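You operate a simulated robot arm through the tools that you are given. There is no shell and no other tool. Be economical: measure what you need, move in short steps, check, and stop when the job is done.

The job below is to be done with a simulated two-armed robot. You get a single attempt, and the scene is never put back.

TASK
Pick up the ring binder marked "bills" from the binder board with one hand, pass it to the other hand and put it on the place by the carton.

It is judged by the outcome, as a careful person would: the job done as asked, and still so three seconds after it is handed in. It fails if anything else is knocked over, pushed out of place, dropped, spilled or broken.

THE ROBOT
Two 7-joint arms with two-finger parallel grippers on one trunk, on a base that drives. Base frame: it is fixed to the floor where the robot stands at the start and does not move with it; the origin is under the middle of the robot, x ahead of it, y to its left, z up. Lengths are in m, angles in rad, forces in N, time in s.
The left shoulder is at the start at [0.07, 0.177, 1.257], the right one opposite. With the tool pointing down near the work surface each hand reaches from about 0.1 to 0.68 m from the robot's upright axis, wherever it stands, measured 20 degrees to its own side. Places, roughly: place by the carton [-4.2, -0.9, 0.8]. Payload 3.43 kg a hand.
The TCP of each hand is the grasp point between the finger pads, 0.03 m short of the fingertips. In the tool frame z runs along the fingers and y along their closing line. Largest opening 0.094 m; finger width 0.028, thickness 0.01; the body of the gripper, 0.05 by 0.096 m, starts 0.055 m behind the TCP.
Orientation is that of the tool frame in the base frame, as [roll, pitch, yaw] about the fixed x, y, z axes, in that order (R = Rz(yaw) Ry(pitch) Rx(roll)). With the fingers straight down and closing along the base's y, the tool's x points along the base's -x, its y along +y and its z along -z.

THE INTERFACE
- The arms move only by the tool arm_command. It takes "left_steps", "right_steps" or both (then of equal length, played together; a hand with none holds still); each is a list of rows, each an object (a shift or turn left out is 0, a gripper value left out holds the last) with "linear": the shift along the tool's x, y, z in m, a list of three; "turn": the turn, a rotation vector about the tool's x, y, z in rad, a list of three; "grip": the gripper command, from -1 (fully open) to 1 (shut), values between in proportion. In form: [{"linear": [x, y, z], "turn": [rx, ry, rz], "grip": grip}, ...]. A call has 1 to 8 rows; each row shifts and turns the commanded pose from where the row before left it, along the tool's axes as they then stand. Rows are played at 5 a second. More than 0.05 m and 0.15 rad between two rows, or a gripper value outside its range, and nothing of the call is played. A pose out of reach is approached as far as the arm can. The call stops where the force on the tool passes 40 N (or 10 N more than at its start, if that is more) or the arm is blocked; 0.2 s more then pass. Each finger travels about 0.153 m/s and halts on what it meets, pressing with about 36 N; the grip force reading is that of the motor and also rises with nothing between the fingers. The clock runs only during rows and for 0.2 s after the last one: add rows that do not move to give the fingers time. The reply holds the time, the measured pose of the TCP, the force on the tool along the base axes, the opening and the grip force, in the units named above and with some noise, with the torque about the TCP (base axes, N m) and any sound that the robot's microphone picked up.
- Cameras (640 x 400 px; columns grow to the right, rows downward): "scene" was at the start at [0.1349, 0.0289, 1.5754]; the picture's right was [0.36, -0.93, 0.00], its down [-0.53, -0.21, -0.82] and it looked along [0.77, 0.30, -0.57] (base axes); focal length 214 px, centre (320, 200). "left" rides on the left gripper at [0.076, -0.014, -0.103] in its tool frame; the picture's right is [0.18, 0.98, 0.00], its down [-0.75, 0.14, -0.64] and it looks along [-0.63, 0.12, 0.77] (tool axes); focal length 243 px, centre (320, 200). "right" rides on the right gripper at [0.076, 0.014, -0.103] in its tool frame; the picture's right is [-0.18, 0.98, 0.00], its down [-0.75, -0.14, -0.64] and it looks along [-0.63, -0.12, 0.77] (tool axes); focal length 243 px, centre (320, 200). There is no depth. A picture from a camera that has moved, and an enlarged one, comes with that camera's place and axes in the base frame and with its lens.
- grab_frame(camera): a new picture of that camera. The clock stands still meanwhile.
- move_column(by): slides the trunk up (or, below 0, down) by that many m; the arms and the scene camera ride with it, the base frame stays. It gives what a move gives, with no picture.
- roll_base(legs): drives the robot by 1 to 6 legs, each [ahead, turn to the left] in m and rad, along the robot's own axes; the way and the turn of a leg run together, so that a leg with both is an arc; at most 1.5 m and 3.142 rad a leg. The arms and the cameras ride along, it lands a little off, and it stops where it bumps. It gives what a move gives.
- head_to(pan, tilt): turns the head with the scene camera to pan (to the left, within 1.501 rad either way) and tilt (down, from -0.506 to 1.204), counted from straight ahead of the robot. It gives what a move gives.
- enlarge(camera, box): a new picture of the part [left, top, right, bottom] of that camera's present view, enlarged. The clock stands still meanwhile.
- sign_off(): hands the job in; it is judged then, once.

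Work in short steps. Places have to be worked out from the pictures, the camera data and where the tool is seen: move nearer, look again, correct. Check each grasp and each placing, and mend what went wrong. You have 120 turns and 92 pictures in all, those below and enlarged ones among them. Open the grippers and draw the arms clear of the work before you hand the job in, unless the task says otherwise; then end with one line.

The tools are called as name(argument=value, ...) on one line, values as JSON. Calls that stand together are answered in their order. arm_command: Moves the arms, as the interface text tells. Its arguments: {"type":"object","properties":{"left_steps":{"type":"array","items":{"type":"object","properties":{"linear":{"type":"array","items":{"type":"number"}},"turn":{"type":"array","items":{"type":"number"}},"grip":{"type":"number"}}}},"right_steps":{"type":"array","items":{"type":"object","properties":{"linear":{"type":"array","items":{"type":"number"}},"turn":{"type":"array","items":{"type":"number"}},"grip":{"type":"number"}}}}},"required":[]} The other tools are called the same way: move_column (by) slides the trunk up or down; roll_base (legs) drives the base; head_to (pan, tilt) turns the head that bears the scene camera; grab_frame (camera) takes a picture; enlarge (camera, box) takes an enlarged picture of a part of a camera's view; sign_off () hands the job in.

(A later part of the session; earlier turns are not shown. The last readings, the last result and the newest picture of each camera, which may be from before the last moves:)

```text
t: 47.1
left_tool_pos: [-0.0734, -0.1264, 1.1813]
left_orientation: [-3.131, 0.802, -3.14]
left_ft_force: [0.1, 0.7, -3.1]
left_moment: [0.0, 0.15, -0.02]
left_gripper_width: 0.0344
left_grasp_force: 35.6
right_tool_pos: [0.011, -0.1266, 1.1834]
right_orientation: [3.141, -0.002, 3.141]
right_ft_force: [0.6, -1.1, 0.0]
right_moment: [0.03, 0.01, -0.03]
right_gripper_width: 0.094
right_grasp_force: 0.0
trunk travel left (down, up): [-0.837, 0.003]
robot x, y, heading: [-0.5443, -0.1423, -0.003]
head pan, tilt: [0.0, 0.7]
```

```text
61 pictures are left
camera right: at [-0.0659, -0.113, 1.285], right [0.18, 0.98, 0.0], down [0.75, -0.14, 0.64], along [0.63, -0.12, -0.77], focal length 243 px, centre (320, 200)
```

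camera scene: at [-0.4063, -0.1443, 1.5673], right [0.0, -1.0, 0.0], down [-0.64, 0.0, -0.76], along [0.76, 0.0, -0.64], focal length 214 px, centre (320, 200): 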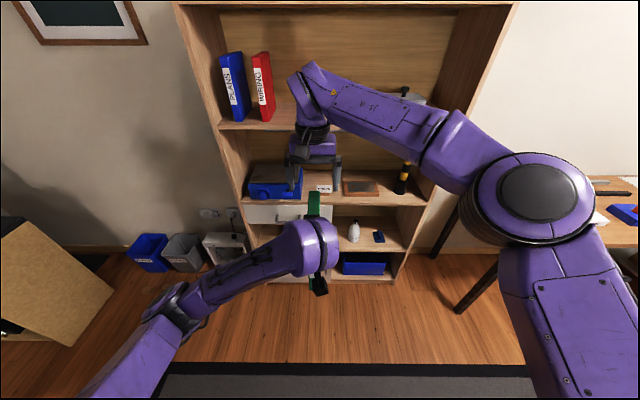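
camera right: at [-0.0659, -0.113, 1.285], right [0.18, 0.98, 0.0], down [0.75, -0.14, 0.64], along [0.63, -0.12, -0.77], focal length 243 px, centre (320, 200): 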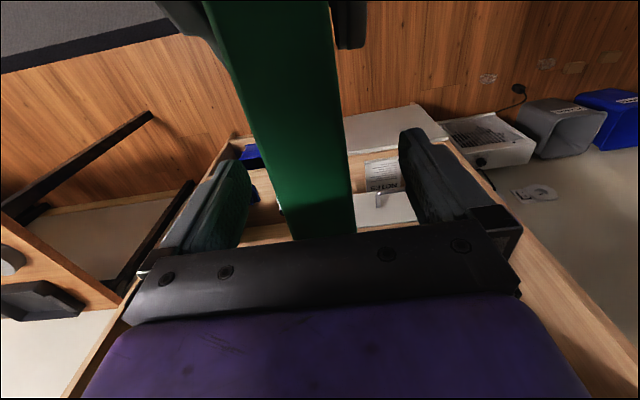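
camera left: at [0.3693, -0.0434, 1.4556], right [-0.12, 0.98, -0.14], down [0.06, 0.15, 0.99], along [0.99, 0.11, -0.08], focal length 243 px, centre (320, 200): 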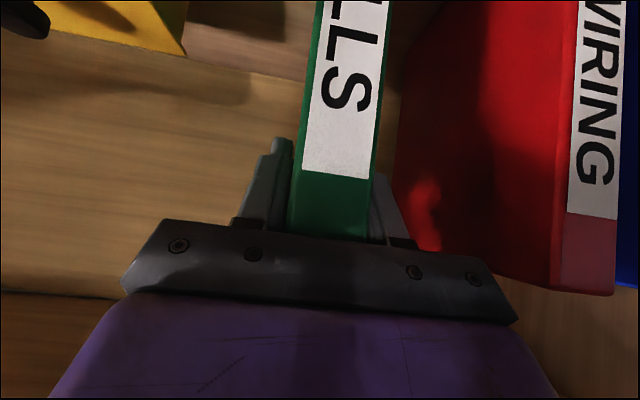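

Binder is between the right fingers, centred. I close the right gripper.

arm_command(right_steps=[{"grip": 0.0}, {"grip": 0.3}, {"grip": 1}, {"grip": 1}, {"grip": 1}])

```text
t: 48.3
left_tool_pos: [-0.0736, -0.1259, 1.1819]
left_orientation: [-3.133, 0.803, -3.14]
left_ft_force: [-1.2, -8.8, -1.8]
left_moment: [0.36, -0.08, -0.24]
left_gripper_width: 0.034
left_grasp_force: 35.7
right_tool_pos: [0.0096, -0.1263, 1.183]
right_orientation: [3.141, -0.002, 3.14]
right_ft_force: [1.1, 8.9, 0.6]
right_moment: [-0.38, 0.04, -0.54]
right_gripper_width: 0.034
right_grasp_force: 35.5
trunk travel left (down, up): [-0.837, 0.003]
robot x, y, heading: [-0.5443, -0.1418, 0.002]
head pan, tilt: [0.0, 0.7]
```

Both hands hold it (34 mm each). I open the left and withdraw it along its own axis.

arm_command(left_steps=[{"grip": 0.5}, {"grip": 0}, {"grip": -1}, {"grip": -1}, {"linear": [0, 0, -0.03]}, {"linear": [0, 0, -0.03]}, {"linear": [0, 0, -0.02]}])

grab_frame(camera="scene")

```text
t: 49.9
left_tool_pos: [-0.0763, -0.1147, 1.2139]
left_orientation: [-3.131, 0.804, -3.141]
left_ft_force: [-1.3, -0.3, -1.2]
left_moment: [0.03, -0.06, 0.01]
left_gripper_width: 0.0939
left_grasp_force: 0.0
left hand out of reach, approached as far as the arm can: row 5, 6, 7
right_tool_pos: [0.0105, -0.1272, 1.1824]
right_orientation: [3.141, -0.002, -3.142]
right_ft_force: [0.3, -0.8, -0.2]
right_moment: [-0.02, 0.03, -0.04]
right_gripper_width: 0.0341
right_grasp_force: 36.1
trunk travel left (down, up): [-0.837, 0.003]
robot x, y, heading: [-0.5458, -0.145, -0.001]
head pan, tilt: [0.0, 0.7]
```

```text
60 pictures are left
camera scene: at [-0.4062, -0.1446, 1.5673], right [0.0, -1.0, 0.0], down [-0.64, 0.0, -0.76], along [0.76, 0.0, -0.64], focal length 214 px, centre (320, 200)
```

scene: 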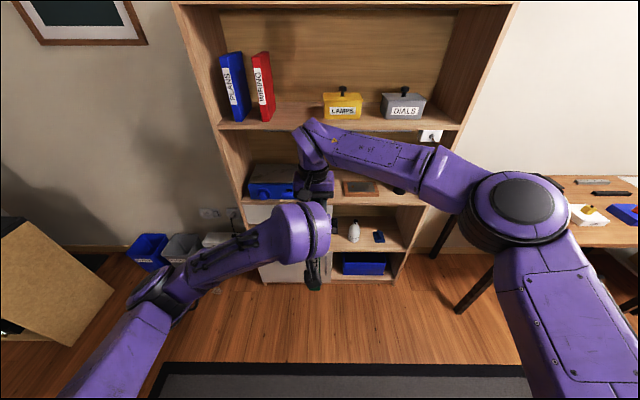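

Left can't draw back further in x, and the loads look shared still. I look through the left camera before going on.

grab_frame(camera="left")

grab_frame(camera="right")

```text
59 pictures are left
camera left: at [-0.204, -0.1276, 1.2312], right [-0.12, 0.98, -0.14], down [0.06, 0.15, 0.99], along [0.99, 0.11, -0.08], focal length 243 px, centre (320, 200)
```

left: 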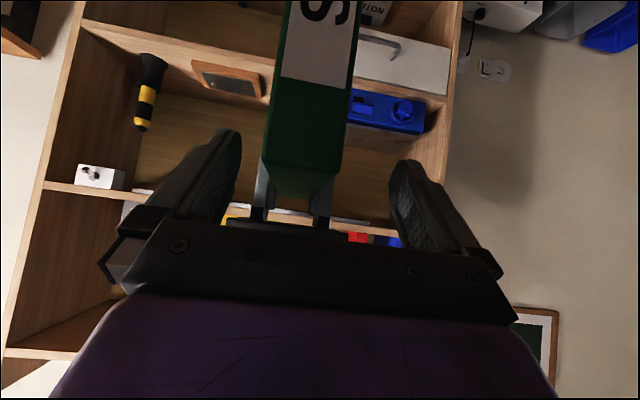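

```text
58 pictures are left
camera right: at [-0.0656, -0.1131, 1.2851], right [0.18, 0.98, 0.0], down [0.76, -0.14, 0.64], along [0.63, -0.12, -0.77], focal length 243 px, centre (320, 200)
```

right: 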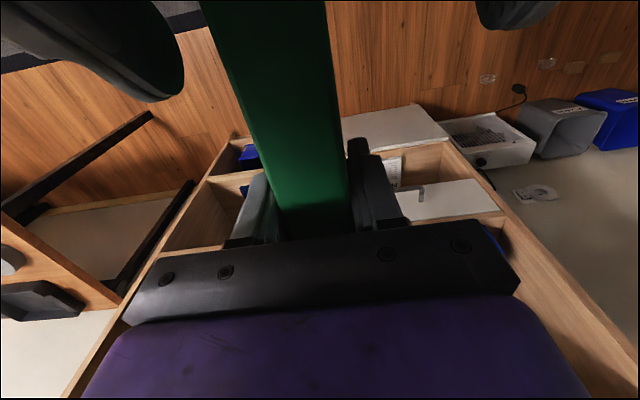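

Right grips it firmly and the left is open around the corner without touching. I move the right hand forward and down, out of the left one.

arm_command(right_steps=[{"linear": [-0.02, 0, 0.015]}, {"linear": [-0.02, 0, 0.015]}, {"linear": [-0.02, 0, 0.015]}, {"linear": [-0.02, 0, 0.015]}, {"linear": [0, 0, 0]}])

grab_frame(camera="scene")

```text
t: 51.1
left_tool_pos: [-0.0767, -0.1135, 1.2145]
left_orientation: [-3.131, 0.805, 3.141]
left_ft_force: [0.3, 1.2, 0.3]
left_moment: [0.0, -0.04, 0.02]
left_gripper_width: 0.0939
left_grasp_force: 0.1
right_tool_pos: [0.0696, -0.1271, 1.1389]
right_orientation: [3.141, -0.004, 3.14]
right_ft_force: [-1.0, 0.2, -0.1]
right_moment: [-0.01, -0.13, 0.02]
right_gripper_width: 0.0343
right_grasp_force: 35.9
right hand out of reach, approached as far as the arm can: row 4
trunk travel left (down, up): [-0.837, 0.003]
robot x, y, heading: [-0.5461, -0.1444, 0.002]
head pan, tilt: [0.0, 0.7]
```

```text
57 pictures are left
camera scene: at [-0.4063, -0.1449, 1.5673], right [0.0, -1.0, 0.0], down [-0.64, 0.0, -0.76], along [0.76, 0.0, -0.64], focal length 214 px, centre (320, 200)
```

scene: 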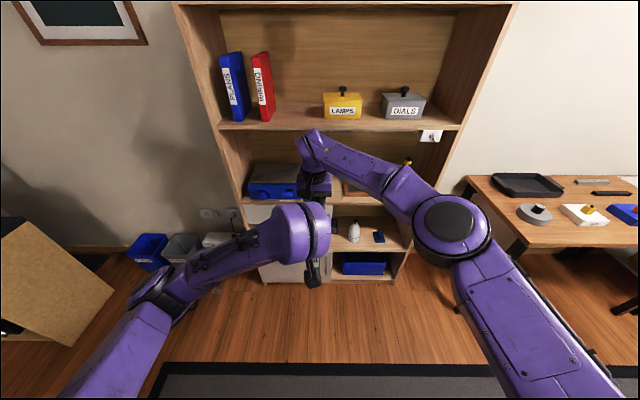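

Right carries the binder. I lift the left hand a little and swing it left out of the way.

arm_command(left_steps=[{"linear": [-0.03, 0, -0.03]}, {"linear": [-0.01, 0.04, -0.01]}, {"linear": [0, 0.045, 0]}, {"linear": [0, 0.045, 0]}, {"linear": [0, 0.045, 0]}, {"linear": [0, 0, 0]}])

grab_frame(camera="scene")

```text
t: 52.5
left_tool_pos: [-0.0615, 0.0443, 1.2753]
left_orientation: [3.139, 0.799, 3.138]
left_ft_force: [0.6, 0.3, 0.4]
left_moment: [0.01, -0.01, -0.01]
left_gripper_width: 0.0939
left_grasp_force: 0.0
left hand out of reach, approached as far as the arm can: row 1, 5
right_tool_pos: [0.0708, -0.1277, 1.1378]
right_orientation: [3.141, -0.002, 3.14]
right_ft_force: [0.4, 0.1, -0.6]
right_moment: [-0.04, -0.16, -0.03]
right_gripper_width: 0.0343
right_grasp_force: 36.0
trunk travel left (down, up): [-0.837, 0.003]
robot x, y, heading: [-0.5431, -0.1444, -0.004]
head pan, tilt: [0.0, 0.7]
```

```text
56 pictures are left
camera scene: at [-0.4055, -0.1459, 1.5672], right [0.0, -1.0, 0.0], down [-0.64, 0.0, -0.76], along [0.76, 0.0, -0.64], focal length 214 px, centre (320, 200)
```

scene: 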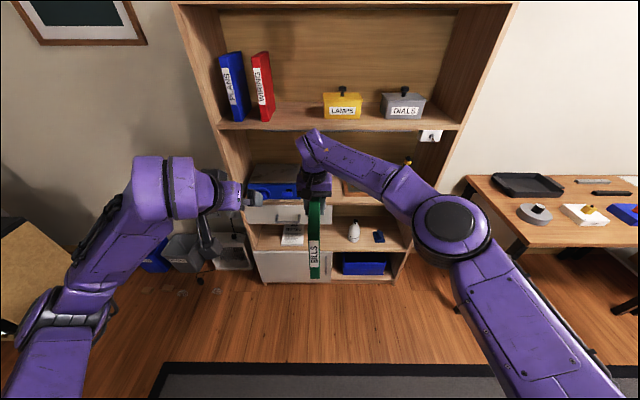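

The handover is done. Now I turn left in part and look toward the back of the room before driving.

roll_base(legs=[[0, 1.2]])

head_to(pan=1.5, tilt=0.35)

grab_frame(camera="scene")

head_to(pan=0.3, tilt=0.35)

grab_frame(camera="scene")

```text
t: 55.9
left_tool_pos: [-0.5407, 0.3778, 1.2748]
left_orientation: [3.139, 0.799, -1.948]
left_ft_force: [-0.3, -0.4, 0.1]
left_moment: [0.0, -0.03, -0.01]
left_gripper_width: 0.0942
left_grasp_force: 0.2
right_tool_pos: [-0.3333, 0.4359, 1.1378]
right_orientation: [-3.142, -0.003, -1.946]
right_ft_force: [1.2, -0.1, -0.4]
right_moment: [0.14, -0.06, 0.02]
right_gripper_width: 0.0345
right_grasp_force: 36.1
trunk travel left (down, up): [-0.837, 0.003]
robot x, y, heading: [-0.5437, -0.1393, 1.193]
head pan, tilt: [0.0, 0.7]
```

```text
t: 57.5
left_tool_pos: [-0.5399, 0.3768, 1.2761]
left_orientation: [3.14, 0.8, -1.946]
left_ft_force: [-0.4, -0.8, 0.5]
left_moment: [-0.01, 0.03, -0.02]
left_gripper_width: 0.094
left_grasp_force: 0.2
right_tool_pos: [-0.3344, 0.4362, 1.138]
right_orientation: [3.14, -0.004, -1.947]
right_ft_force: [0.7, -0.8, 0.9]
right_moment: [0.13, -0.07, -0.02]
right_gripper_width: 0.0343
right_grasp_force: 36.3
trunk travel left (down, up): [-0.837, 0.003]
robot x, y, heading: [-0.5486, -0.1442, 1.192]
head pan, tilt: [1.499, 0.351]
```

```text
55 pictures are left
camera scene: at [-0.6073, -0.0569, 1.5987], right [0.43, 0.9, 0.0], down [0.31, -0.15, -0.94], along [-0.85, 0.41, -0.34], focal length 214 px, centre (320, 200)
```

scene: 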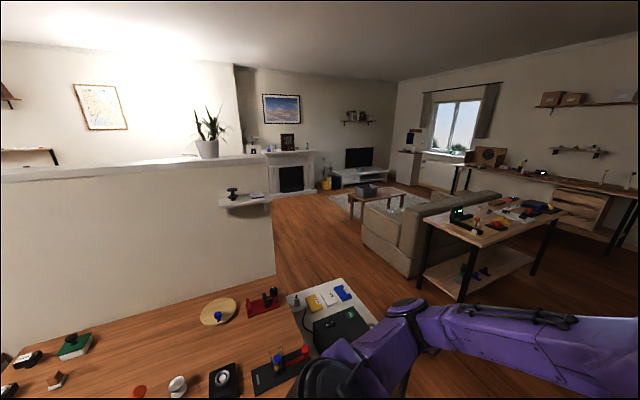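

```text
t: 58.9
left_tool_pos: [-0.5407, 0.3763, 1.2752]
left_orientation: [3.139, 0.799, -1.949]
left_ft_force: [0.5, 0.2, -0.3]
left_moment: [0.0, -0.02, 0.01]
left_gripper_width: 0.094
left_grasp_force: 0.1
right_tool_pos: [-0.333, 0.436, 1.1379]
right_orientation: [3.141, -0.003, -1.945]
right_ft_force: [-0.1, 1.0, 0.0]
right_moment: [0.14, -0.03, 0.02]
right_gripper_width: 0.0343
right_grasp_force: 35.9
trunk travel left (down, up): [-0.837, 0.003]
robot x, y, heading: [-0.5448, -0.1401, 1.193]
head pan, tilt: [0.3, 0.351]
```

```text
54 pictures are left
camera scene: at [-0.5166, -0.0044, 1.5987], right [1.0, -0.07, 0.0], down [-0.03, -0.34, -0.94], along [0.07, 0.94, -0.34], focal length 214 px, centre (320, 200)
```

scene: 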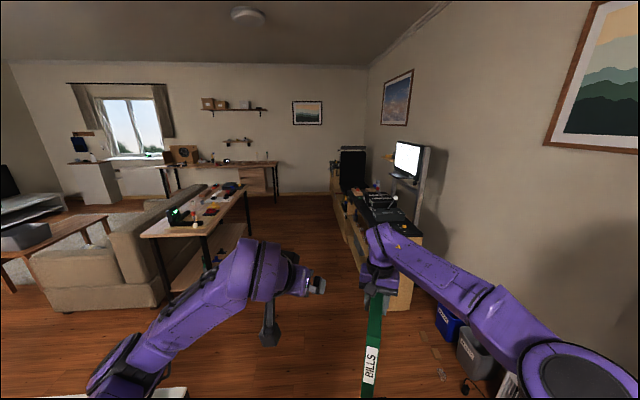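

The bench behind ends at y≈0.43 and a low table starts at y≈1.5 (x<-1.25), so there's a corridor westward at y≈0.95. I drive north to there and look west.

roll_base(legs=[[0, 0.378], [1.09, 0], [0, 1.57]])

head_to(pan=0.0, tilt=0.35)

grab_frame(camera="scene")

head_to(pan=0.9, tilt=0.35)

grab_frame(camera="scene")

```text
t: 69.5
left_tool_pos: [-1.0195, 0.7586, 1.2743]
left_orientation: [3.14, 0.799, 0.0]
left_ft_force: [-0.4, 0.1, -0.7]
left_moment: [0.0, 0.0, -0.01]
left_gripper_width: 0.0941
left_grasp_force: 0.3
right_tool_pos: [-1.1515, 0.9295, 1.138]
right_orientation: [-3.141, -0.004, 0.0]
right_ft_force: [0.0, -0.2, 0.4]
right_moment: [0.02, 0.14, 0.02]
right_gripper_width: 0.0344
right_grasp_force: 36.0
trunk travel left (down, up): [-0.837, 0.003]
robot x, y, heading: [-0.5369, 0.9473, -3.141]
head pan, tilt: [0.3, 0.351]
```

```text
t: 70.3
left_tool_pos: [-1.0178, 0.7591, 1.2749]
left_orientation: [3.141, 0.8, -0.001]
left_ft_force: [-0.4, -0.1, -0.1]
left_moment: [-0.04, 0.01, 0.03]
left_gripper_width: 0.094
left_grasp_force: 0.1
right_tool_pos: [-1.1512, 0.928, 1.1376]
right_orientation: [3.141, -0.003, 0.001]
right_ft_force: [-0.2, -0.6, -0.4]
right_moment: [-0.01, 0.16, -0.01]
right_gripper_width: 0.0342
right_grasp_force: 36.6
trunk travel left (down, up): [-0.837, 0.003]
robot x, y, heading: [-0.5362, 0.9486, -3.14]
head pan, tilt: [0.0, 0.351]
```

```text
53 pictures are left
camera scene: at [-0.6778, 0.9418, 1.5987], right [0.0, 1.0, 0.0], down [0.34, 0.0, -0.94], along [-0.94, 0.0, -0.34], focal length 214 px, centre (320, 200)
```

scene: 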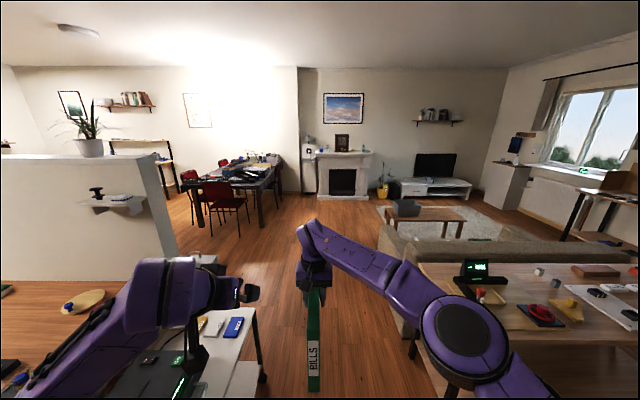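

```text
t: 71.5
left_tool_pos: [-1.0193, 0.7582, 1.2742]
left_orientation: [3.139, 0.8, 0.0]
left_ft_force: [-0.1, 0.3, 0.7]
left_moment: [0.01, 0.0, 0.02]
left_gripper_width: 0.0938
left_grasp_force: 0.1
right_tool_pos: [-1.1493, 0.9291, 1.1381]
right_orientation: [-3.141, -0.004, 0.001]
right_ft_force: [-0.6, -0.2, 0.1]
right_moment: [-0.02, 0.17, 0.02]
right_gripper_width: 0.0343
right_grasp_force: 36.0
trunk travel left (down, up): [-0.837, 0.003]
robot x, y, heading: [-0.537, 0.9462, -3.143]
head pan, tilt: [0.901, 0.351]
```

```text
52 pictures are left
camera scene: at [-0.6426, 0.8692, 1.5987], right [-0.78, 0.62, 0.0], down [0.21, 0.27, -0.94], along [-0.58, -0.74, -0.34], focal length 214 px, centre (320, 200)
```

scene: 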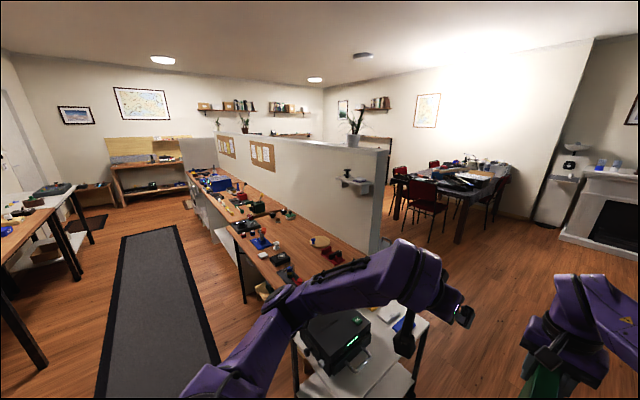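

The corridor between the small cabinet (left) and low table (right) is narrowish; I look down at it to measure the gap.

head_to(pan=0.0, tilt=0.9)

grab_frame(camera="scene")

```text
t: 72.7
left_tool_pos: [-1.0192, 0.7584, 1.2747]
left_orientation: [3.14, 0.799, -0.001]
left_ft_force: [1.0, -0.7, -0.2]
left_moment: [0.03, -0.04, 0.01]
left_gripper_width: 0.0942
left_grasp_force: 0.0
right_tool_pos: [-1.1517, 0.9275, 1.1378]
right_orientation: [-3.142, -0.003, 0.001]
right_ft_force: [0.5, 0.1, -0.5]
right_moment: [0.0, 0.12, 0.01]
right_gripper_width: 0.0341
right_grasp_force: 36.3
trunk travel left (down, up): [-0.837, 0.003]
robot x, y, heading: [-0.5381, 0.9406, -3.138]
head pan, tilt: [0.0, 0.901]
```

```text
51 pictures are left
camera scene: at [-0.6602, 0.942, 1.5512], right [0.0, 1.0, 0.0], down [0.78, 0.0, -0.62], along [-0.62, 0.0, -0.78], focal length 214 px, centre (320, 200)
```

scene: 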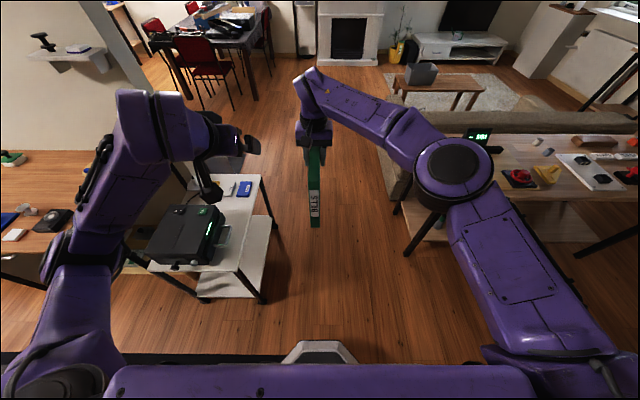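

The free gap is y≈0.58 to 1.5. I shift slightly right and drive west past the cart.

roll_base(legs=[[0, -0.2], [0.5, 0], [0, 0.2], [1.2, 0]])

head_to(pan=0.6, tilt=0.45)

grab_frame(camera="scene")

```text
t: 82.8
left_tool_pos: [-2.7063, 0.8536, 1.275]
left_orientation: [3.14, 0.8, 0.0]
left_ft_force: [-0.3, 0.8, -1.0]
left_moment: [-0.01, 0.0, -0.01]
left_gripper_width: 0.094
left_grasp_force: 0.2
right_tool_pos: [-2.8387, 1.024, 1.1385]
right_orientation: [-3.14, -0.003, 0.0]
right_ft_force: [0.4, 0.8, 0.5]
right_moment: [-0.01, 0.15, 0.02]
right_gripper_width: 0.0344
right_grasp_force: 36.0
trunk travel left (down, up): [-0.837, 0.003]
robot x, y, heading: [-2.2253, 1.0417, -3.141]
head pan, tilt: [0.0, 0.901]
```

```text
t: 83.8
left_tool_pos: [-2.7077, 0.8539, 1.2752]
left_orientation: [3.14, 0.799, 0.002]
left_ft_force: [0.0, 0.7, -0.4]
left_moment: [0.0, 0.01, 0.02]
left_gripper_width: 0.094
left_grasp_force: 0.0
right_tool_pos: [-2.8375, 1.0246, 1.1379]
right_orientation: [3.14, -0.003, 0.001]
right_ft_force: [-0.3, 0.3, 0.6]
right_moment: [0.03, 0.16, 0.01]
right_gripper_width: 0.0344
right_grasp_force: 36.1
trunk travel left (down, up): [-0.837, 0.003]
robot x, y, heading: [-2.2244, 1.0418, -3.143]
head pan, tilt: [0.6, 0.45]
```

```text
50 pictures are left
camera scene: at [-2.3484, 0.9855, 1.5894], right [-0.56, 0.83, 0.0], down [0.36, 0.25, -0.9], along [-0.74, -0.51, -0.44], focal length 214 px, centre (320, 200)
```

scene: 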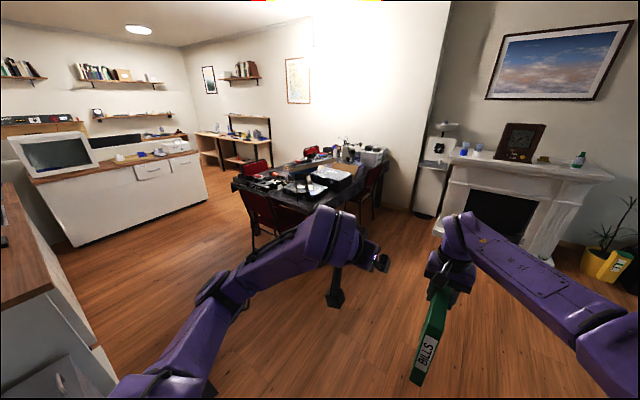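

Let me enlarge the dining table area to find the carton and the place.

enlarge(camera="scene", box=[220, 120, 400, 232])

enlarge(camera="scene", box=[0, 60, 280, 235])

```text
3.56 times, centred on (310, 176) of scene
camera zoom: at [-2.3484, 0.9855, 1.5894], right [-0.56, 0.83, 0.0], down [0.36, 0.25, -0.9], along [-0.74, -0.51, -0.44], focal length 763 px, centre (356, 285)
```

zoom: 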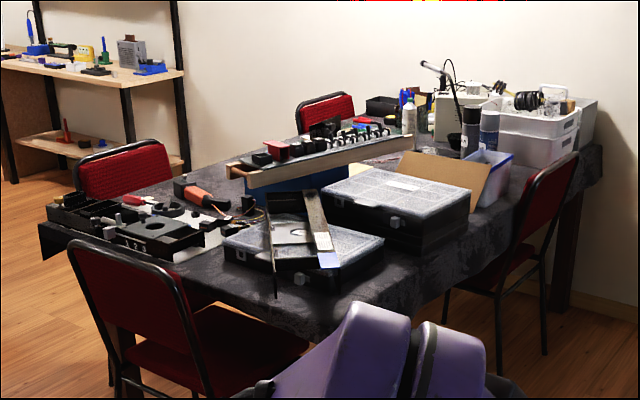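

```text
2.29 times, centred on (140, 148) of scene
camera zoom: at [-2.3484, 0.9855, 1.5894], right [-0.56, 0.83, 0.0], down [0.36, 0.25, -0.9], along [-0.74, -0.51, -0.44], focal length 490 px, centre (731, 320)
```

zoom: 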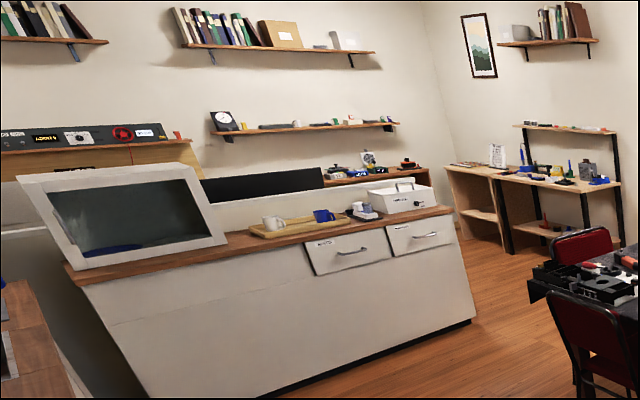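

The place at (-4.2,-0.9) seems to be on the south edge of that dark table, between two chairs. I drive around via the east aisle (x≈-2.72) and look on the way.

roll_base(legs=[[0.5, 0], [0, 1.57], [1.3, 0]])

head_to(pan=-0.9, tilt=0.45)

grab_frame(camera="scene")

head_to(pan=0.0, tilt=0.6)

grab_frame(camera="scene")

```text
t: 96.7
left_tool_pos: [-2.5696, -0.7564, 1.2752]
left_orientation: [3.137, 0.797, 1.548]
left_ft_force: [0.4, 0.5, -0.5]
left_moment: [-0.01, -0.01, 0.05]
left_gripper_width: 0.094
left_grasp_force: 0.1
right_tool_pos: [-2.7421, -0.8841, 1.1374]
right_orientation: [-3.141, -0.002, 1.55]
right_ft_force: [-0.7, -0.4, 0.1]
right_moment: [-0.14, -0.02, 0.0]
right_gripper_width: 0.0342
right_grasp_force: 35.6
trunk travel left (down, up): [-0.837, 0.003]
robot x, y, heading: [-2.7449, -0.2698, -1.596]
head pan, tilt: [0.6, 0.45]
```

```text
t: 98.3
left_tool_pos: [-2.5694, -0.7569, 1.2746]
left_orientation: [3.14, 0.798, 1.548]
left_ft_force: [0.7, -0.3, 0.1]
left_moment: [0.0, 0.0, 0.02]
left_gripper_width: 0.0941
left_grasp_force: 0.0
right_tool_pos: [-2.742, -0.8839, 1.1372]
right_orientation: [-3.141, -0.004, 1.546]
right_ft_force: [-0.8, 0.9, 0.5]
right_moment: [-0.16, -0.01, 0.0]
right_gripper_width: 0.0346
right_grasp_force: 36.3
trunk travel left (down, up): [-0.837, 0.003]
robot x, y, heading: [-2.7447, -0.268, -1.589]
head pan, tilt: [-0.901, 0.45]
```

```text
47 pictures are left
camera scene: at [-2.8171, -0.3793, 1.5895], right [-0.6, 0.8, 0.0], down [0.35, 0.26, -0.9], along [-0.72, -0.54, -0.44], focal length 214 px, centre (320, 200)
```

scene: 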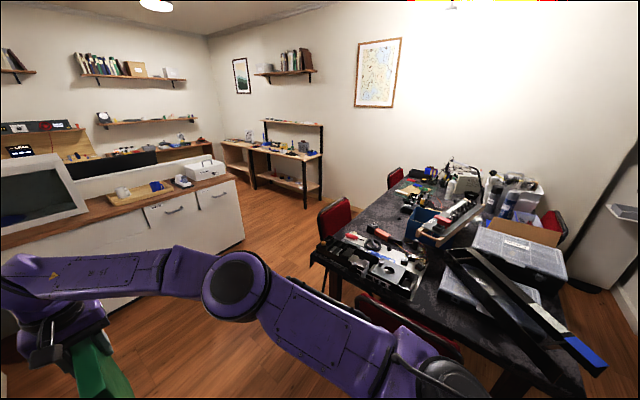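

```text
t: 99.5
left_tool_pos: [-2.5685, -0.7557, 1.2758]
left_orientation: [3.14, 0.799, 1.55]
left_ft_force: [0.4, 0.1, 0.6]
left_moment: [0.0, -0.02, 0.01]
left_gripper_width: 0.0941
left_grasp_force: 0.0
right_tool_pos: [-2.7428, -0.884, 1.1368]
right_orientation: [-3.141, -0.003, 1.551]
right_ft_force: [-0.1, 0.4, -1.0]
right_moment: [-0.16, -0.02, 0.01]
right_gripper_width: 0.0343
right_grasp_force: 36.3
trunk travel left (down, up): [-0.837, 0.003]
robot x, y, heading: [-2.7455, -0.2699, -1.591]
head pan, tilt: [0.0, 0.6]
```

```text
46 pictures are left
camera scene: at [-2.7459, -0.4121, 1.5759], right [-1.0, 0.02, 0.0], down [0.01, 0.57, -0.82], along [-0.02, -0.82, -0.57], focal length 214 px, centre (320, 200)
```

scene: 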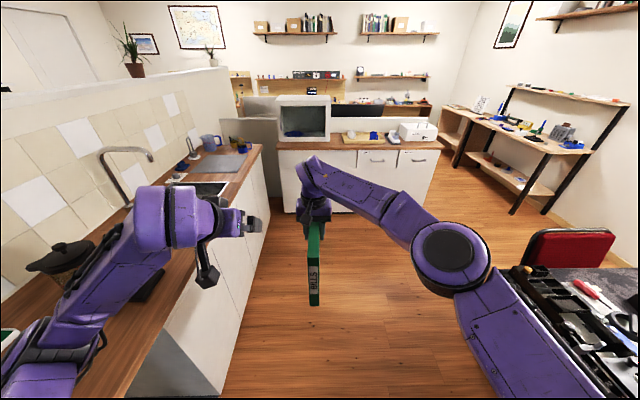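

head_to(pan=-1.1, tilt=0.6)

enlarge(camera="scene", box=[230, 80, 510, 255])

```text
t: 100.8
left_tool_pos: [-2.5699, -0.7564, 1.2753]
left_orientation: [3.14, 0.8, 1.549]
left_ft_force: [0.0, -0.1, -0.7]
left_moment: [-0.02, -0.06, 0.0]
left_gripper_width: 0.0941
left_grasp_force: 0.1
right_tool_pos: [-2.7433, -0.886, 1.1381]
right_orientation: [3.141, -0.004, 1.548]
right_ft_force: [0.5, 0.5, 0.1]
right_moment: [-0.14, 0.02, 0.02]
right_gripper_width: 0.0343
right_grasp_force: 36.4
trunk travel left (down, up): [-0.837, 0.003]
robot x, y, heading: [-2.7464, -0.2662, -1.594]
head pan, tilt: [-1.1, 0.6]
```

```text
2.29 times, centred on (370, 168) of scene
camera zoom: at [-2.8234, -0.3622, 1.576], right [-0.43, 0.9, 0.0], down [0.51, 0.25, -0.82], along [-0.74, -0.36, -0.57], focal length 490 px, centre (206, 274)
```

zoom: 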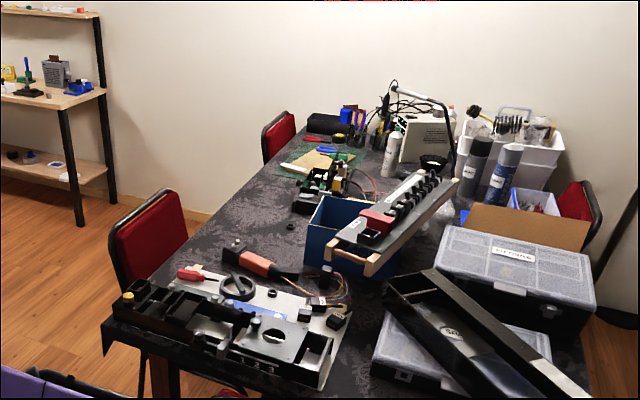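

The clear spot at about (-4.23,-0.90) on the table's south side, beside the open blue carton, matches the given place. I go round to the south side: drive to y≈-1.6, turn west, and check.

roll_base(legs=[[1.33, 0], [0, -1.548]])

head_to(pan=-0.4, tilt=0.6)

grab_frame(camera="scene")

```text
t: 111.3
left_tool_pos: [-3.2574, -1.8034, 1.275]
left_orientation: [3.139, 0.798, 0.009]
left_ft_force: [-0.1, 0.3, 0.5]
left_moment: [0.01, -0.03, 0.05]
left_gripper_width: 0.0939
left_grasp_force: 0.0
right_tool_pos: [-3.39, -1.6321, 1.1384]
right_orientation: [-3.142, -0.003, 0.009]
right_ft_force: [-0.4, -0.3, -0.4]
right_moment: [-0.02, 0.11, -0.04]
right_gripper_width: 0.0342
right_grasp_force: 35.7
trunk travel left (down, up): [-0.837, 0.003]
robot x, y, heading: [-2.7778, -1.6096, -3.132]
head pan, tilt: [-1.1, 0.6]
```

```text
t: 112.3
left_tool_pos: [-3.2565, -1.8019, 1.2755]
left_orientation: [3.141, 0.798, 0.008]
left_ft_force: [0.9, -0.3, 0.1]
left_moment: [0.01, 0.0, 0.01]
left_gripper_width: 0.094
left_grasp_force: 0.1
right_tool_pos: [-3.3914, -1.633, 1.1382]
right_orientation: [3.14, -0.003, 0.008]
right_ft_force: [0.0, -0.2, 0.3]
right_moment: [-0.01, 0.19, 0.0]
right_gripper_width: 0.0346
right_grasp_force: 36.0
trunk travel left (down, up): [-0.837, 0.003]
robot x, y, heading: [-2.7735, -1.6136, -3.134]
head pan, tilt: [-0.4, 0.6]
```

```text
44 pictures are left
camera scene: at [-2.9062, -1.5812, 1.5759], right [0.38, 0.92, 0.0], down [0.52, -0.22, -0.82], along [-0.76, 0.32, -0.57], focal length 214 px, centre (320, 200)
```

scene: 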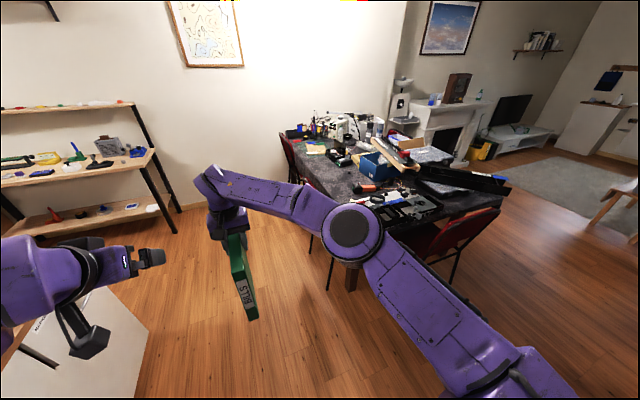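

I need the chair's exact position near the target; I drive on a bit west and look north.

roll_base(legs=[[1.0, 0]])

head_to(pan=-0.8, tilt=0.7)

grab_frame(camera="scene")

head_to(pan=-1.4, tilt=0.7)

grab_frame(camera="scene")

```text
t: 117.5
left_tool_pos: [-4.2597, -1.8043, 1.2765]
left_orientation: [3.138, 0.799, 0.0]
left_ft_force: [0.0, -0.4, 0.0]
left_moment: [0.02, 0.01, 0.0]
left_gripper_width: 0.0938
left_grasp_force: 0.1
right_tool_pos: [-4.392, -1.6336, 1.1384]
right_orientation: [3.142, -0.002, 0.004]
right_ft_force: [-0.1, 0.5, 0.2]
right_moment: [-0.05, 0.14, 0.0]
right_gripper_width: 0.0341
right_grasp_force: 35.8
trunk travel left (down, up): [-0.837, 0.003]
robot x, y, heading: [-3.7803, -1.6164, -3.136]
head pan, tilt: [-0.4, 0.6]
```

```text
t: 118.4
left_tool_pos: [-4.262, -1.8047, 1.2751]
left_orientation: [3.138, 0.799, 0.001]
left_ft_force: [0.3, 0.6, -0.2]
left_moment: [0.03, 0.0, 0.01]
left_gripper_width: 0.0939
left_grasp_force: 0.1
right_tool_pos: [-4.3926, -1.634, 1.1379]
right_orientation: [-3.14, -0.004, 0.001]
right_ft_force: [-0.2, -0.7, 0.3]
right_moment: [-0.02, 0.15, 0.0]
right_gripper_width: 0.0344
right_grasp_force: 36.0
trunk travel left (down, up): [-0.837, 0.003]
robot x, y, heading: [-3.7795, -1.6118, -3.137]
head pan, tilt: [-0.799, 0.7]
```

```text
43 pictures are left
camera scene: at [-3.8857, -1.5588, 1.5673], right [0.72, 0.7, 0.0], down [0.45, -0.46, -0.76], along [-0.53, 0.55, -0.64], focal length 214 px, centre (320, 200)
```

scene: 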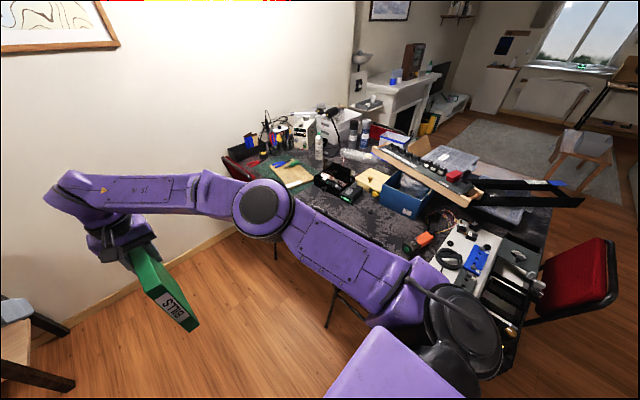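

```text
t: 119.4
left_tool_pos: [-4.2611, -1.8045, 1.2753]
left_orientation: [3.137, 0.8, 0.003]
left_ft_force: [0.5, 0.7, 0.0]
left_moment: [-0.04, -0.03, -0.03]
left_gripper_width: 0.0941
left_grasp_force: 0.0
right_tool_pos: [-4.3926, -1.6341, 1.1372]
right_orientation: [3.141, -0.004, 0.002]
right_ft_force: [-1.1, -0.1, 0.2]
right_moment: [-0.02, 0.1, 0.01]
right_gripper_width: 0.0346
right_grasp_force: 36.3
trunk travel left (down, up): [-0.837, 0.003]
robot x, y, heading: [-3.7785, -1.6166, -3.14]
head pan, tilt: [-1.4, 0.7]
```

```text
42 pictures are left
camera scene: at [-3.8409, -1.5358, 1.5673], right [0.98, 0.17, 0.0], down [0.11, -0.63, -0.76], along [-0.13, 0.75, -0.64], focal length 214 px, centre (320, 200)
```

scene: 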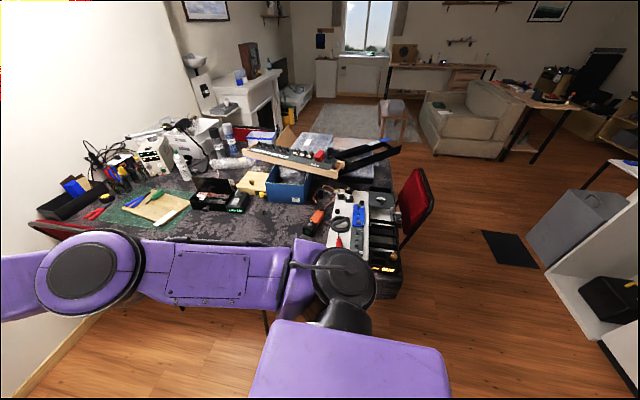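

Chair and right arm overlap in view. I advance 0.55 m further (the west wall is at x≈-5.6) and look right again.

roll_base(legs=[[0.55, 0]])

head_to(pan=-1.5, tilt=0.8)

grab_frame(camera="scene")

```text
t: 122.5
left_tool_pos: [-4.8076, -1.8016, 1.2754]
left_orientation: [3.136, 0.801, -0.002]
left_ft_force: [0.1, -0.3, 0.1]
left_moment: [-0.02, 0.0, -0.01]
left_gripper_width: 0.0941
left_grasp_force: 0.1
right_tool_pos: [-4.9375, -1.6299, 1.1376]
right_orientation: [-3.141, -0.002, -0.001]
right_ft_force: [-0.6, -0.1, -0.2]
right_moment: [0.04, 0.1, -0.02]
right_gripper_width: 0.0341
right_grasp_force: 36.4
trunk travel left (down, up): [-0.837, 0.003]
robot x, y, heading: [-4.3244, -1.6126, 3.137]
head pan, tilt: [-1.4, 0.7]
```

```text
t: 123.2
left_tool_pos: [-4.8073, -1.8027, 1.2749]
left_orientation: [3.137, 0.798, -0.002]
left_ft_force: [0.5, 0.4, 0.5]
left_moment: [-0.02, 0.01, -0.02]
left_gripper_width: 0.0941
left_grasp_force: 0.1
right_tool_pos: [-4.9397, -1.6317, 1.1385]
right_orientation: [-3.14, -0.004, -0.003]
right_ft_force: [-0.5, -0.3, 0.4]
right_moment: [-0.01, 0.19, 0.01]
right_gripper_width: 0.0342
right_grasp_force: 35.8
trunk travel left (down, up): [-0.837, 0.003]
robot x, y, heading: [-4.3255, -1.6192, 3.139]
head pan, tilt: [-1.499, 0.799]
```

```text
41 pictures are left
camera scene: at [-4.3788, -1.5385, 1.5591], right [1.0, 0.07, 0.0], down [0.05, -0.71, -0.7], along [-0.05, 0.7, -0.72], focal length 214 px, centre (320, 200)
```

scene: 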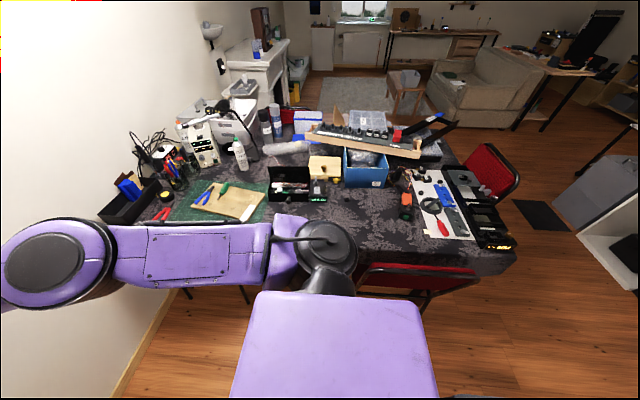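

enlarge(camera="scene", box=[240, 120, 480, 270])

```text
2.67 times, centred on (360, 195) of scene
camera zoom: at [-4.3788, -1.5385, 1.5591], right [1.0, 0.07, 0.0], down [0.05, -0.71, -0.7], along [-0.05, 0.7, -0.72], focal length 572 px, centre (213, 213)
```

zoom: 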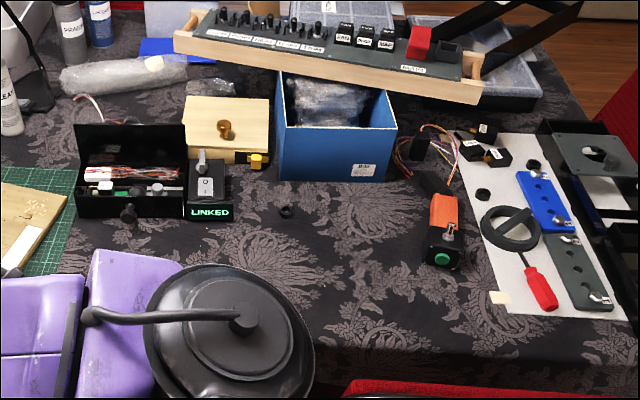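

The place: free cloth in front of the blue carton (x −4.31..−4.08, front y≈−0.68), target spot about (−4.18,−0.88). A chair back stands at y≈−1.17 there, so I want a longer reach; I try shifting the right hand to its own side and further forward here in free space.

arm_command(right_steps=[{"linear": [0, -0.04, 0]}, {"linear": [0, -0.04, 0]}, {"linear": [0, -0.04, 0]}, {"linear": [-0.02, 0, 0]}, {"linear": [-0.02, 0, 0]}, {"linear": [-0.02, 0, 0]}, {"linear": [0, 0, 0]}])

grab_frame(camera="right")

```text
t: 124.8
left_tool_pos: [-4.8082, -1.8026, 1.2753]
left_orientation: [3.139, 0.799, -0.001]
left_ft_force: [-0.8, 0.3, 0.9]
left_moment: [0.01, -0.01, 0.02]
left_gripper_width: 0.0941
left_grasp_force: 0.1
right_tool_pos: [-4.938, -1.5113, 1.1384]
right_orientation: [-3.14, -0.003, -0.001]
right_ft_force: [0.2, -0.6, 0.7]
right_moment: [0.0, 0.13, 0.0]
right_gripper_width: 0.0343
right_grasp_force: 35.5
right hand out of reach, approached as far as the arm can: row 4, 5, 6
trunk travel left (down, up): [-0.837, 0.003]
robot x, y, heading: [-4.322, -1.618, 3.138]
head pan, tilt: [-1.499, 0.799]
```

```text
39 pictures are left
camera right: at [-4.8624, -1.5261, 1.2397], right [-0.19, -0.98, 0.0], down [-0.76, 0.14, 0.64], along [-0.63, 0.12, -0.77], focal length 243 px, centre (320, 200)
```

right: 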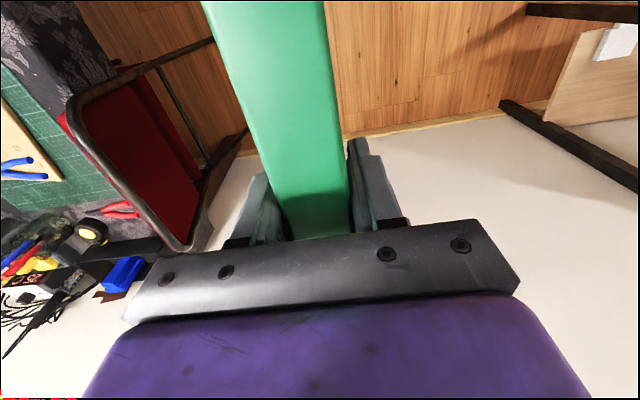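

arm_command(right_steps=[{"linear": [-0.01, 0, 0.02]}, {"linear": [-0.02, 0, 0.02]}, {"linear": [-0.02, 0, 0.02]}, {"linear": [-0.02, 0, 0.02]}, {"linear": [0, 0, 0]}])

```text
t: 126.0
left_tool_pos: [-4.8082, -1.8011, 1.2737]
left_orientation: [3.138, 0.798, -0.002]
left_ft_force: [0.3, -0.9, 0.2]
left_moment: [-0.03, 0.0, 0.02]
left_gripper_width: 0.0942
left_grasp_force: 0.2
right_tool_pos: [-4.9491, -1.5132, 1.1184]
right_orientation: [-3.141, -0.004, -0.001]
right_ft_force: [-0.5, -0.1, 0.0]
right_moment: [0.0, 0.13, 0.03]
right_gripper_width: 0.0341
right_grasp_force: 36.2
right hand out of reach, approached as far as the arm can: row 2, 3, 4
trunk travel left (down, up): [-0.837, 0.003]
robot x, y, heading: [-4.3228, -1.6158, 3.142]
head pan, tilt: [-1.499, 0.799]
```

Reach is ~0.63 m. I'll use a robot position near (−4.35,−1.5), beside the chair's end, with the hand further to its right. First I raise the binder a bit, then turn to face north at the present distance from the table.

arm_command(right_steps=[{"linear": [0.01, 0, -0.03]}, {"linear": [0.01, -0.02, -0.03]}, {"linear": [0, -0.02, -0.02]}, {"linear": [0, 0, 0]}])

roll_base(legs=[[0.03, 0], [0, -1.57]])

head_to(pan=0, tilt=0.95)

grab_frame(camera="scene")

```text
t: 127.0
left_tool_pos: [-4.8068, -1.8017, 1.2741]
left_orientation: [3.139, 0.799, 0.0]
left_ft_force: [0.2, -0.1, 0.6]
left_moment: [0.04, -0.03, -0.01]
left_gripper_width: 0.0942
left_grasp_force: 0.1
right_tool_pos: [-4.9383, -1.5119, 1.1492]
right_orientation: [-3.14, -0.002, -0.001]
right_ft_force: [0.1, 1.0, 0.1]
right_moment: [0.01, 0.17, -0.03]
right_gripper_width: 0.0343
right_grasp_force: 35.6
right hand out of reach, approached as far as the arm can: row 2, 3
trunk travel left (down, up): [-0.837, 0.003]
robot x, y, heading: [-4.3271, -1.6172, 3.142]
head pan, tilt: [-1.499, 0.799]
```

```text
t: 131.7
left_tool_pos: [-4.5378, -1.1306, 1.2745]
left_orientation: [3.139, 0.799, -1.581]
left_ft_force: [-0.6, 0.4, 0.1]
left_moment: [0.01, 0.0, -0.01]
left_gripper_width: 0.0937
left_grasp_force: 0.1
right_tool_pos: [-4.2462, -1.0027, 1.1479]
right_orientation: [3.141, -0.002, -1.58]
right_ft_force: [0.0, 0.0, -0.6]
right_moment: [0.12, 0.02, 0.0]
right_gripper_width: 0.0342
right_grasp_force: 35.8
trunk travel left (down, up): [-0.837, 0.003]
robot x, y, heading: [-4.3556, -1.6138, 1.563]
head pan, tilt: [-1.499, 0.799]
```

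```text
t: 133.3
left_tool_pos: [-4.5372, -1.1308, 1.2753]
left_orientation: [3.137, 0.799, -1.581]
left_ft_force: [-0.7, -0.6, 0.5]
left_moment: [0.02, 0.0, 0.04]
left_gripper_width: 0.0944
left_grasp_force: 0.1
right_tool_pos: [-4.2453, -1.0015, 1.1477]
right_orientation: [3.141, -0.003, -1.58]
right_ft_force: [-0.1, 0.3, -0.5]
right_moment: [0.11, 0.02, 0.02]
right_gripper_width: 0.0343
right_grasp_force: 36.0
trunk travel left (down, up): [-0.837, 0.003]
robot x, y, heading: [-4.3541, -1.614, 1.559]
head pan, tilt: [0.0, 0.949]
```

```text
38 pictures are left
camera scene: at [-4.3511, -1.4953, 1.5475], right [1.0, -0.01, 0.0], down [-0.01, -0.81, -0.58], along [0.01, 0.58, -0.81], focal length 214 px, centre (320, 200)
```

scene: 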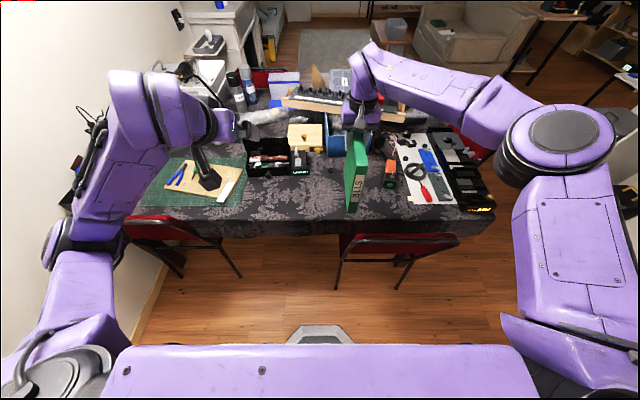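

Good view: base front is at y≈−1.39, chair back at y≈−1.15, so I can advance 0.12 m. Then I shift the hand 4.5 cm right to x≈−4.20.

roll_base(legs=[[0.12, 0]])

arm_command(right_steps=[{"linear": [0, -0.022, 0.01]}, {"linear": [0, -0.022, 0.01]}, {"linear": [0, 0, 0]}])

grab_frame(camera="scene")

grab_frame(camera="right")

```text
t: 134.5
left_tool_pos: [-4.5351, -1.0137, 1.2769]
left_orientation: [3.138, 0.802, -1.581]
left_ft_force: [-0.4, -0.3, -0.3]
left_moment: [0.04, 0.01, 0.02]
left_gripper_width: 0.0939
left_grasp_force: 0.1
right_tool_pos: [-4.2437, -0.8865, 1.1507]
right_orientation: [3.142, 0.002, -1.579]
right_ft_force: [-0.7, 0.0, 0.1]
right_moment: [0.15, -0.03, -0.02]
right_gripper_width: 0.0341
right_grasp_force: 36.5
trunk travel left (down, up): [-0.837, 0.003]
robot x, y, heading: [-4.3529, -1.4978, 1.559]
head pan, tilt: [0.0, 0.949]
```

```text
t: 135.3
left_tool_pos: [-4.5363, -1.0088, 1.2732]
left_orientation: [3.14, 0.798, -1.581]
left_ft_force: [-0.5, -0.5, -0.4]
left_moment: [0.01, 0.03, -0.02]
left_gripper_width: 0.0939
left_grasp_force: 0.0
right_tool_pos: [-4.2232, -0.8807, 1.1361]
right_orientation: [-3.141, -0.002, -1.581]
right_ft_force: [0.2, -0.5, 0.3]
right_moment: [0.11, 0.02, 0.01]
right_gripper_width: 0.0344
right_grasp_force: 35.8
right hand out of reach, approached as far as the arm can: row 2
trunk travel left (down, up): [-0.837, 0.003]
robot x, y, heading: [-4.3564, -1.4948, 1.563]
head pan, tilt: [0.0, 0.949]
```

```text
37 pictures are left
camera scene: at [-4.3508, -1.373, 1.5473], right [1.0, -0.01, 0.0], down [-0.01, -0.81, -0.58], along [0.01, 0.58, -0.81], focal length 214 px, centre (320, 200)
```

scene: 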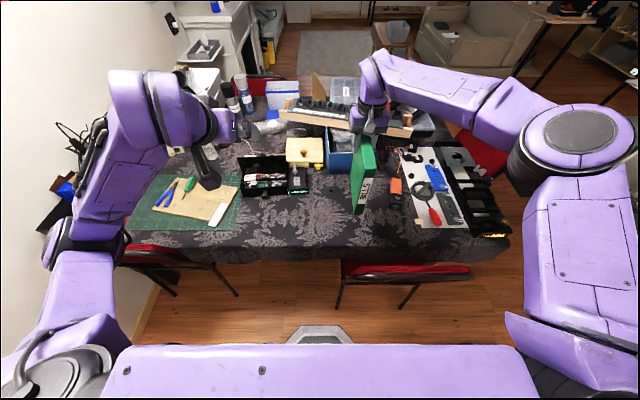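

```text
36 pictures are left
camera right: at [-4.2374, -0.957, 1.2385], right [-0.98, 0.19, 0.0], down [0.15, 0.75, 0.64], along [0.12, 0.63, -0.77], focal length 243 px, centre (320, 200)
```

right: 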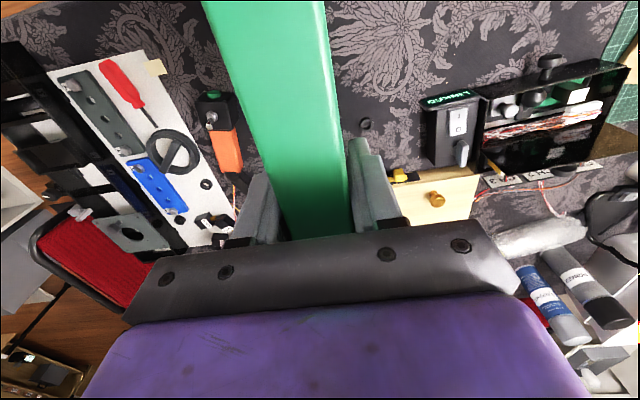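

Binder now hangs over free cloth at x≈−4.22, y −0.99..−0.84, bottom ~0.95. I lower the trunk 0.13 m and measure the remaining gap.

move_column(by=-0.13)

grab_frame(camera="scene")

```text
t: 136.9
left_tool_pos: [-4.5353, -1.0106, 1.1451]
left_orientation: [3.139, 0.799, -1.582]
left_ft_force: [-0.2, -0.2, 0.0]
left_moment: [0.01, 0.0, -0.02]
left_gripper_width: 0.0943
left_grasp_force: 0.2
right_tool_pos: [-4.2217, -0.8841, 1.0078]
right_orientation: [-3.14, -0.002, -1.582]
right_ft_force: [-0.2, 0.2, 0.5]
right_moment: [0.1, 0.04, -0.01]
right_gripper_width: 0.0345
right_grasp_force: 36.6
trunk travel left (down, up): [-0.707, 0.133]
robot x, y, heading: [-4.3561, -1.4952, 1.563]
head pan, tilt: [0.0, 0.949]
```

```text
35 pictures are left
camera scene: at [-4.3499, -1.3753, 1.4176], right [1.0, -0.01, 0.0], down [-0.01, -0.81, -0.58], along [0.01, 0.58, -0.81], focal length 214 px, centre (320, 200)
```

scene: 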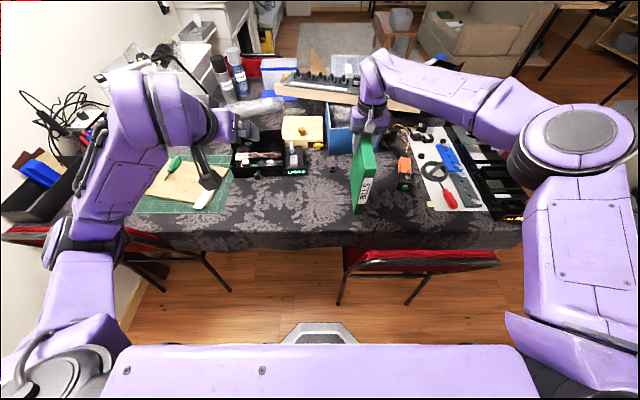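

Guarded descent: 3 cm with the arm, then check force.

arm_command(right_steps=[{"linear": [0, 0, 0.01]}, {"linear": [0, 0, 0.01]}, {"linear": [0, 0, 0.01]}, {"linear": [0, 0, 0]}])

enlarge(camera="scene", box=[280, 90, 480, 215])

```text
t: 137.9
left_tool_pos: [-4.5346, -1.0097, 1.1454]
left_orientation: [3.138, 0.8, -1.58]
left_ft_force: [-0.8, -0.8, -0.1]
left_moment: [0.02, 0.0, 0.01]
left_gripper_width: 0.094
left_grasp_force: 0.1
right_tool_pos: [-4.222, -0.8832, 0.9778]
right_orientation: [3.141, -0.003, -1.58]
right_ft_force: [-0.2, -0.2, 0.3]
right_moment: [0.11, -0.01, 0.01]
right_gripper_width: 0.0341
right_grasp_force: 35.9
trunk travel left (down, up): [-0.707, 0.133]
robot x, y, heading: [-4.3558, -1.4934, 1.56]
head pan, tilt: [0.0, 0.949]
```

```text
3.20 times, centred on (380, 152) of scene
camera zoom: at [-4.3499, -1.3753, 1.4175], right [1.0, -0.01, 0.0], down [-0.01, -0.81, -0.58], along [0.01, 0.58, -0.81], focal length 686 px, centre (128, 352)
```

zoom: 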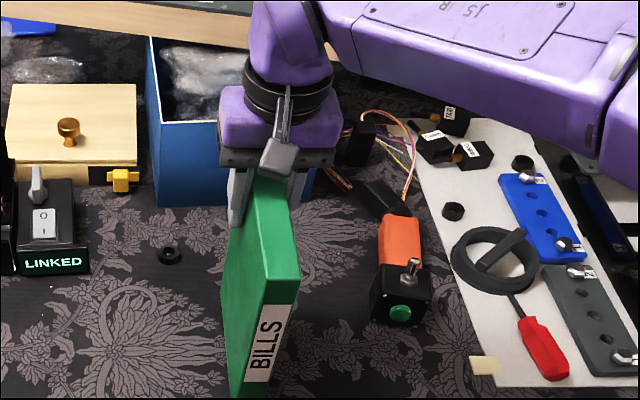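

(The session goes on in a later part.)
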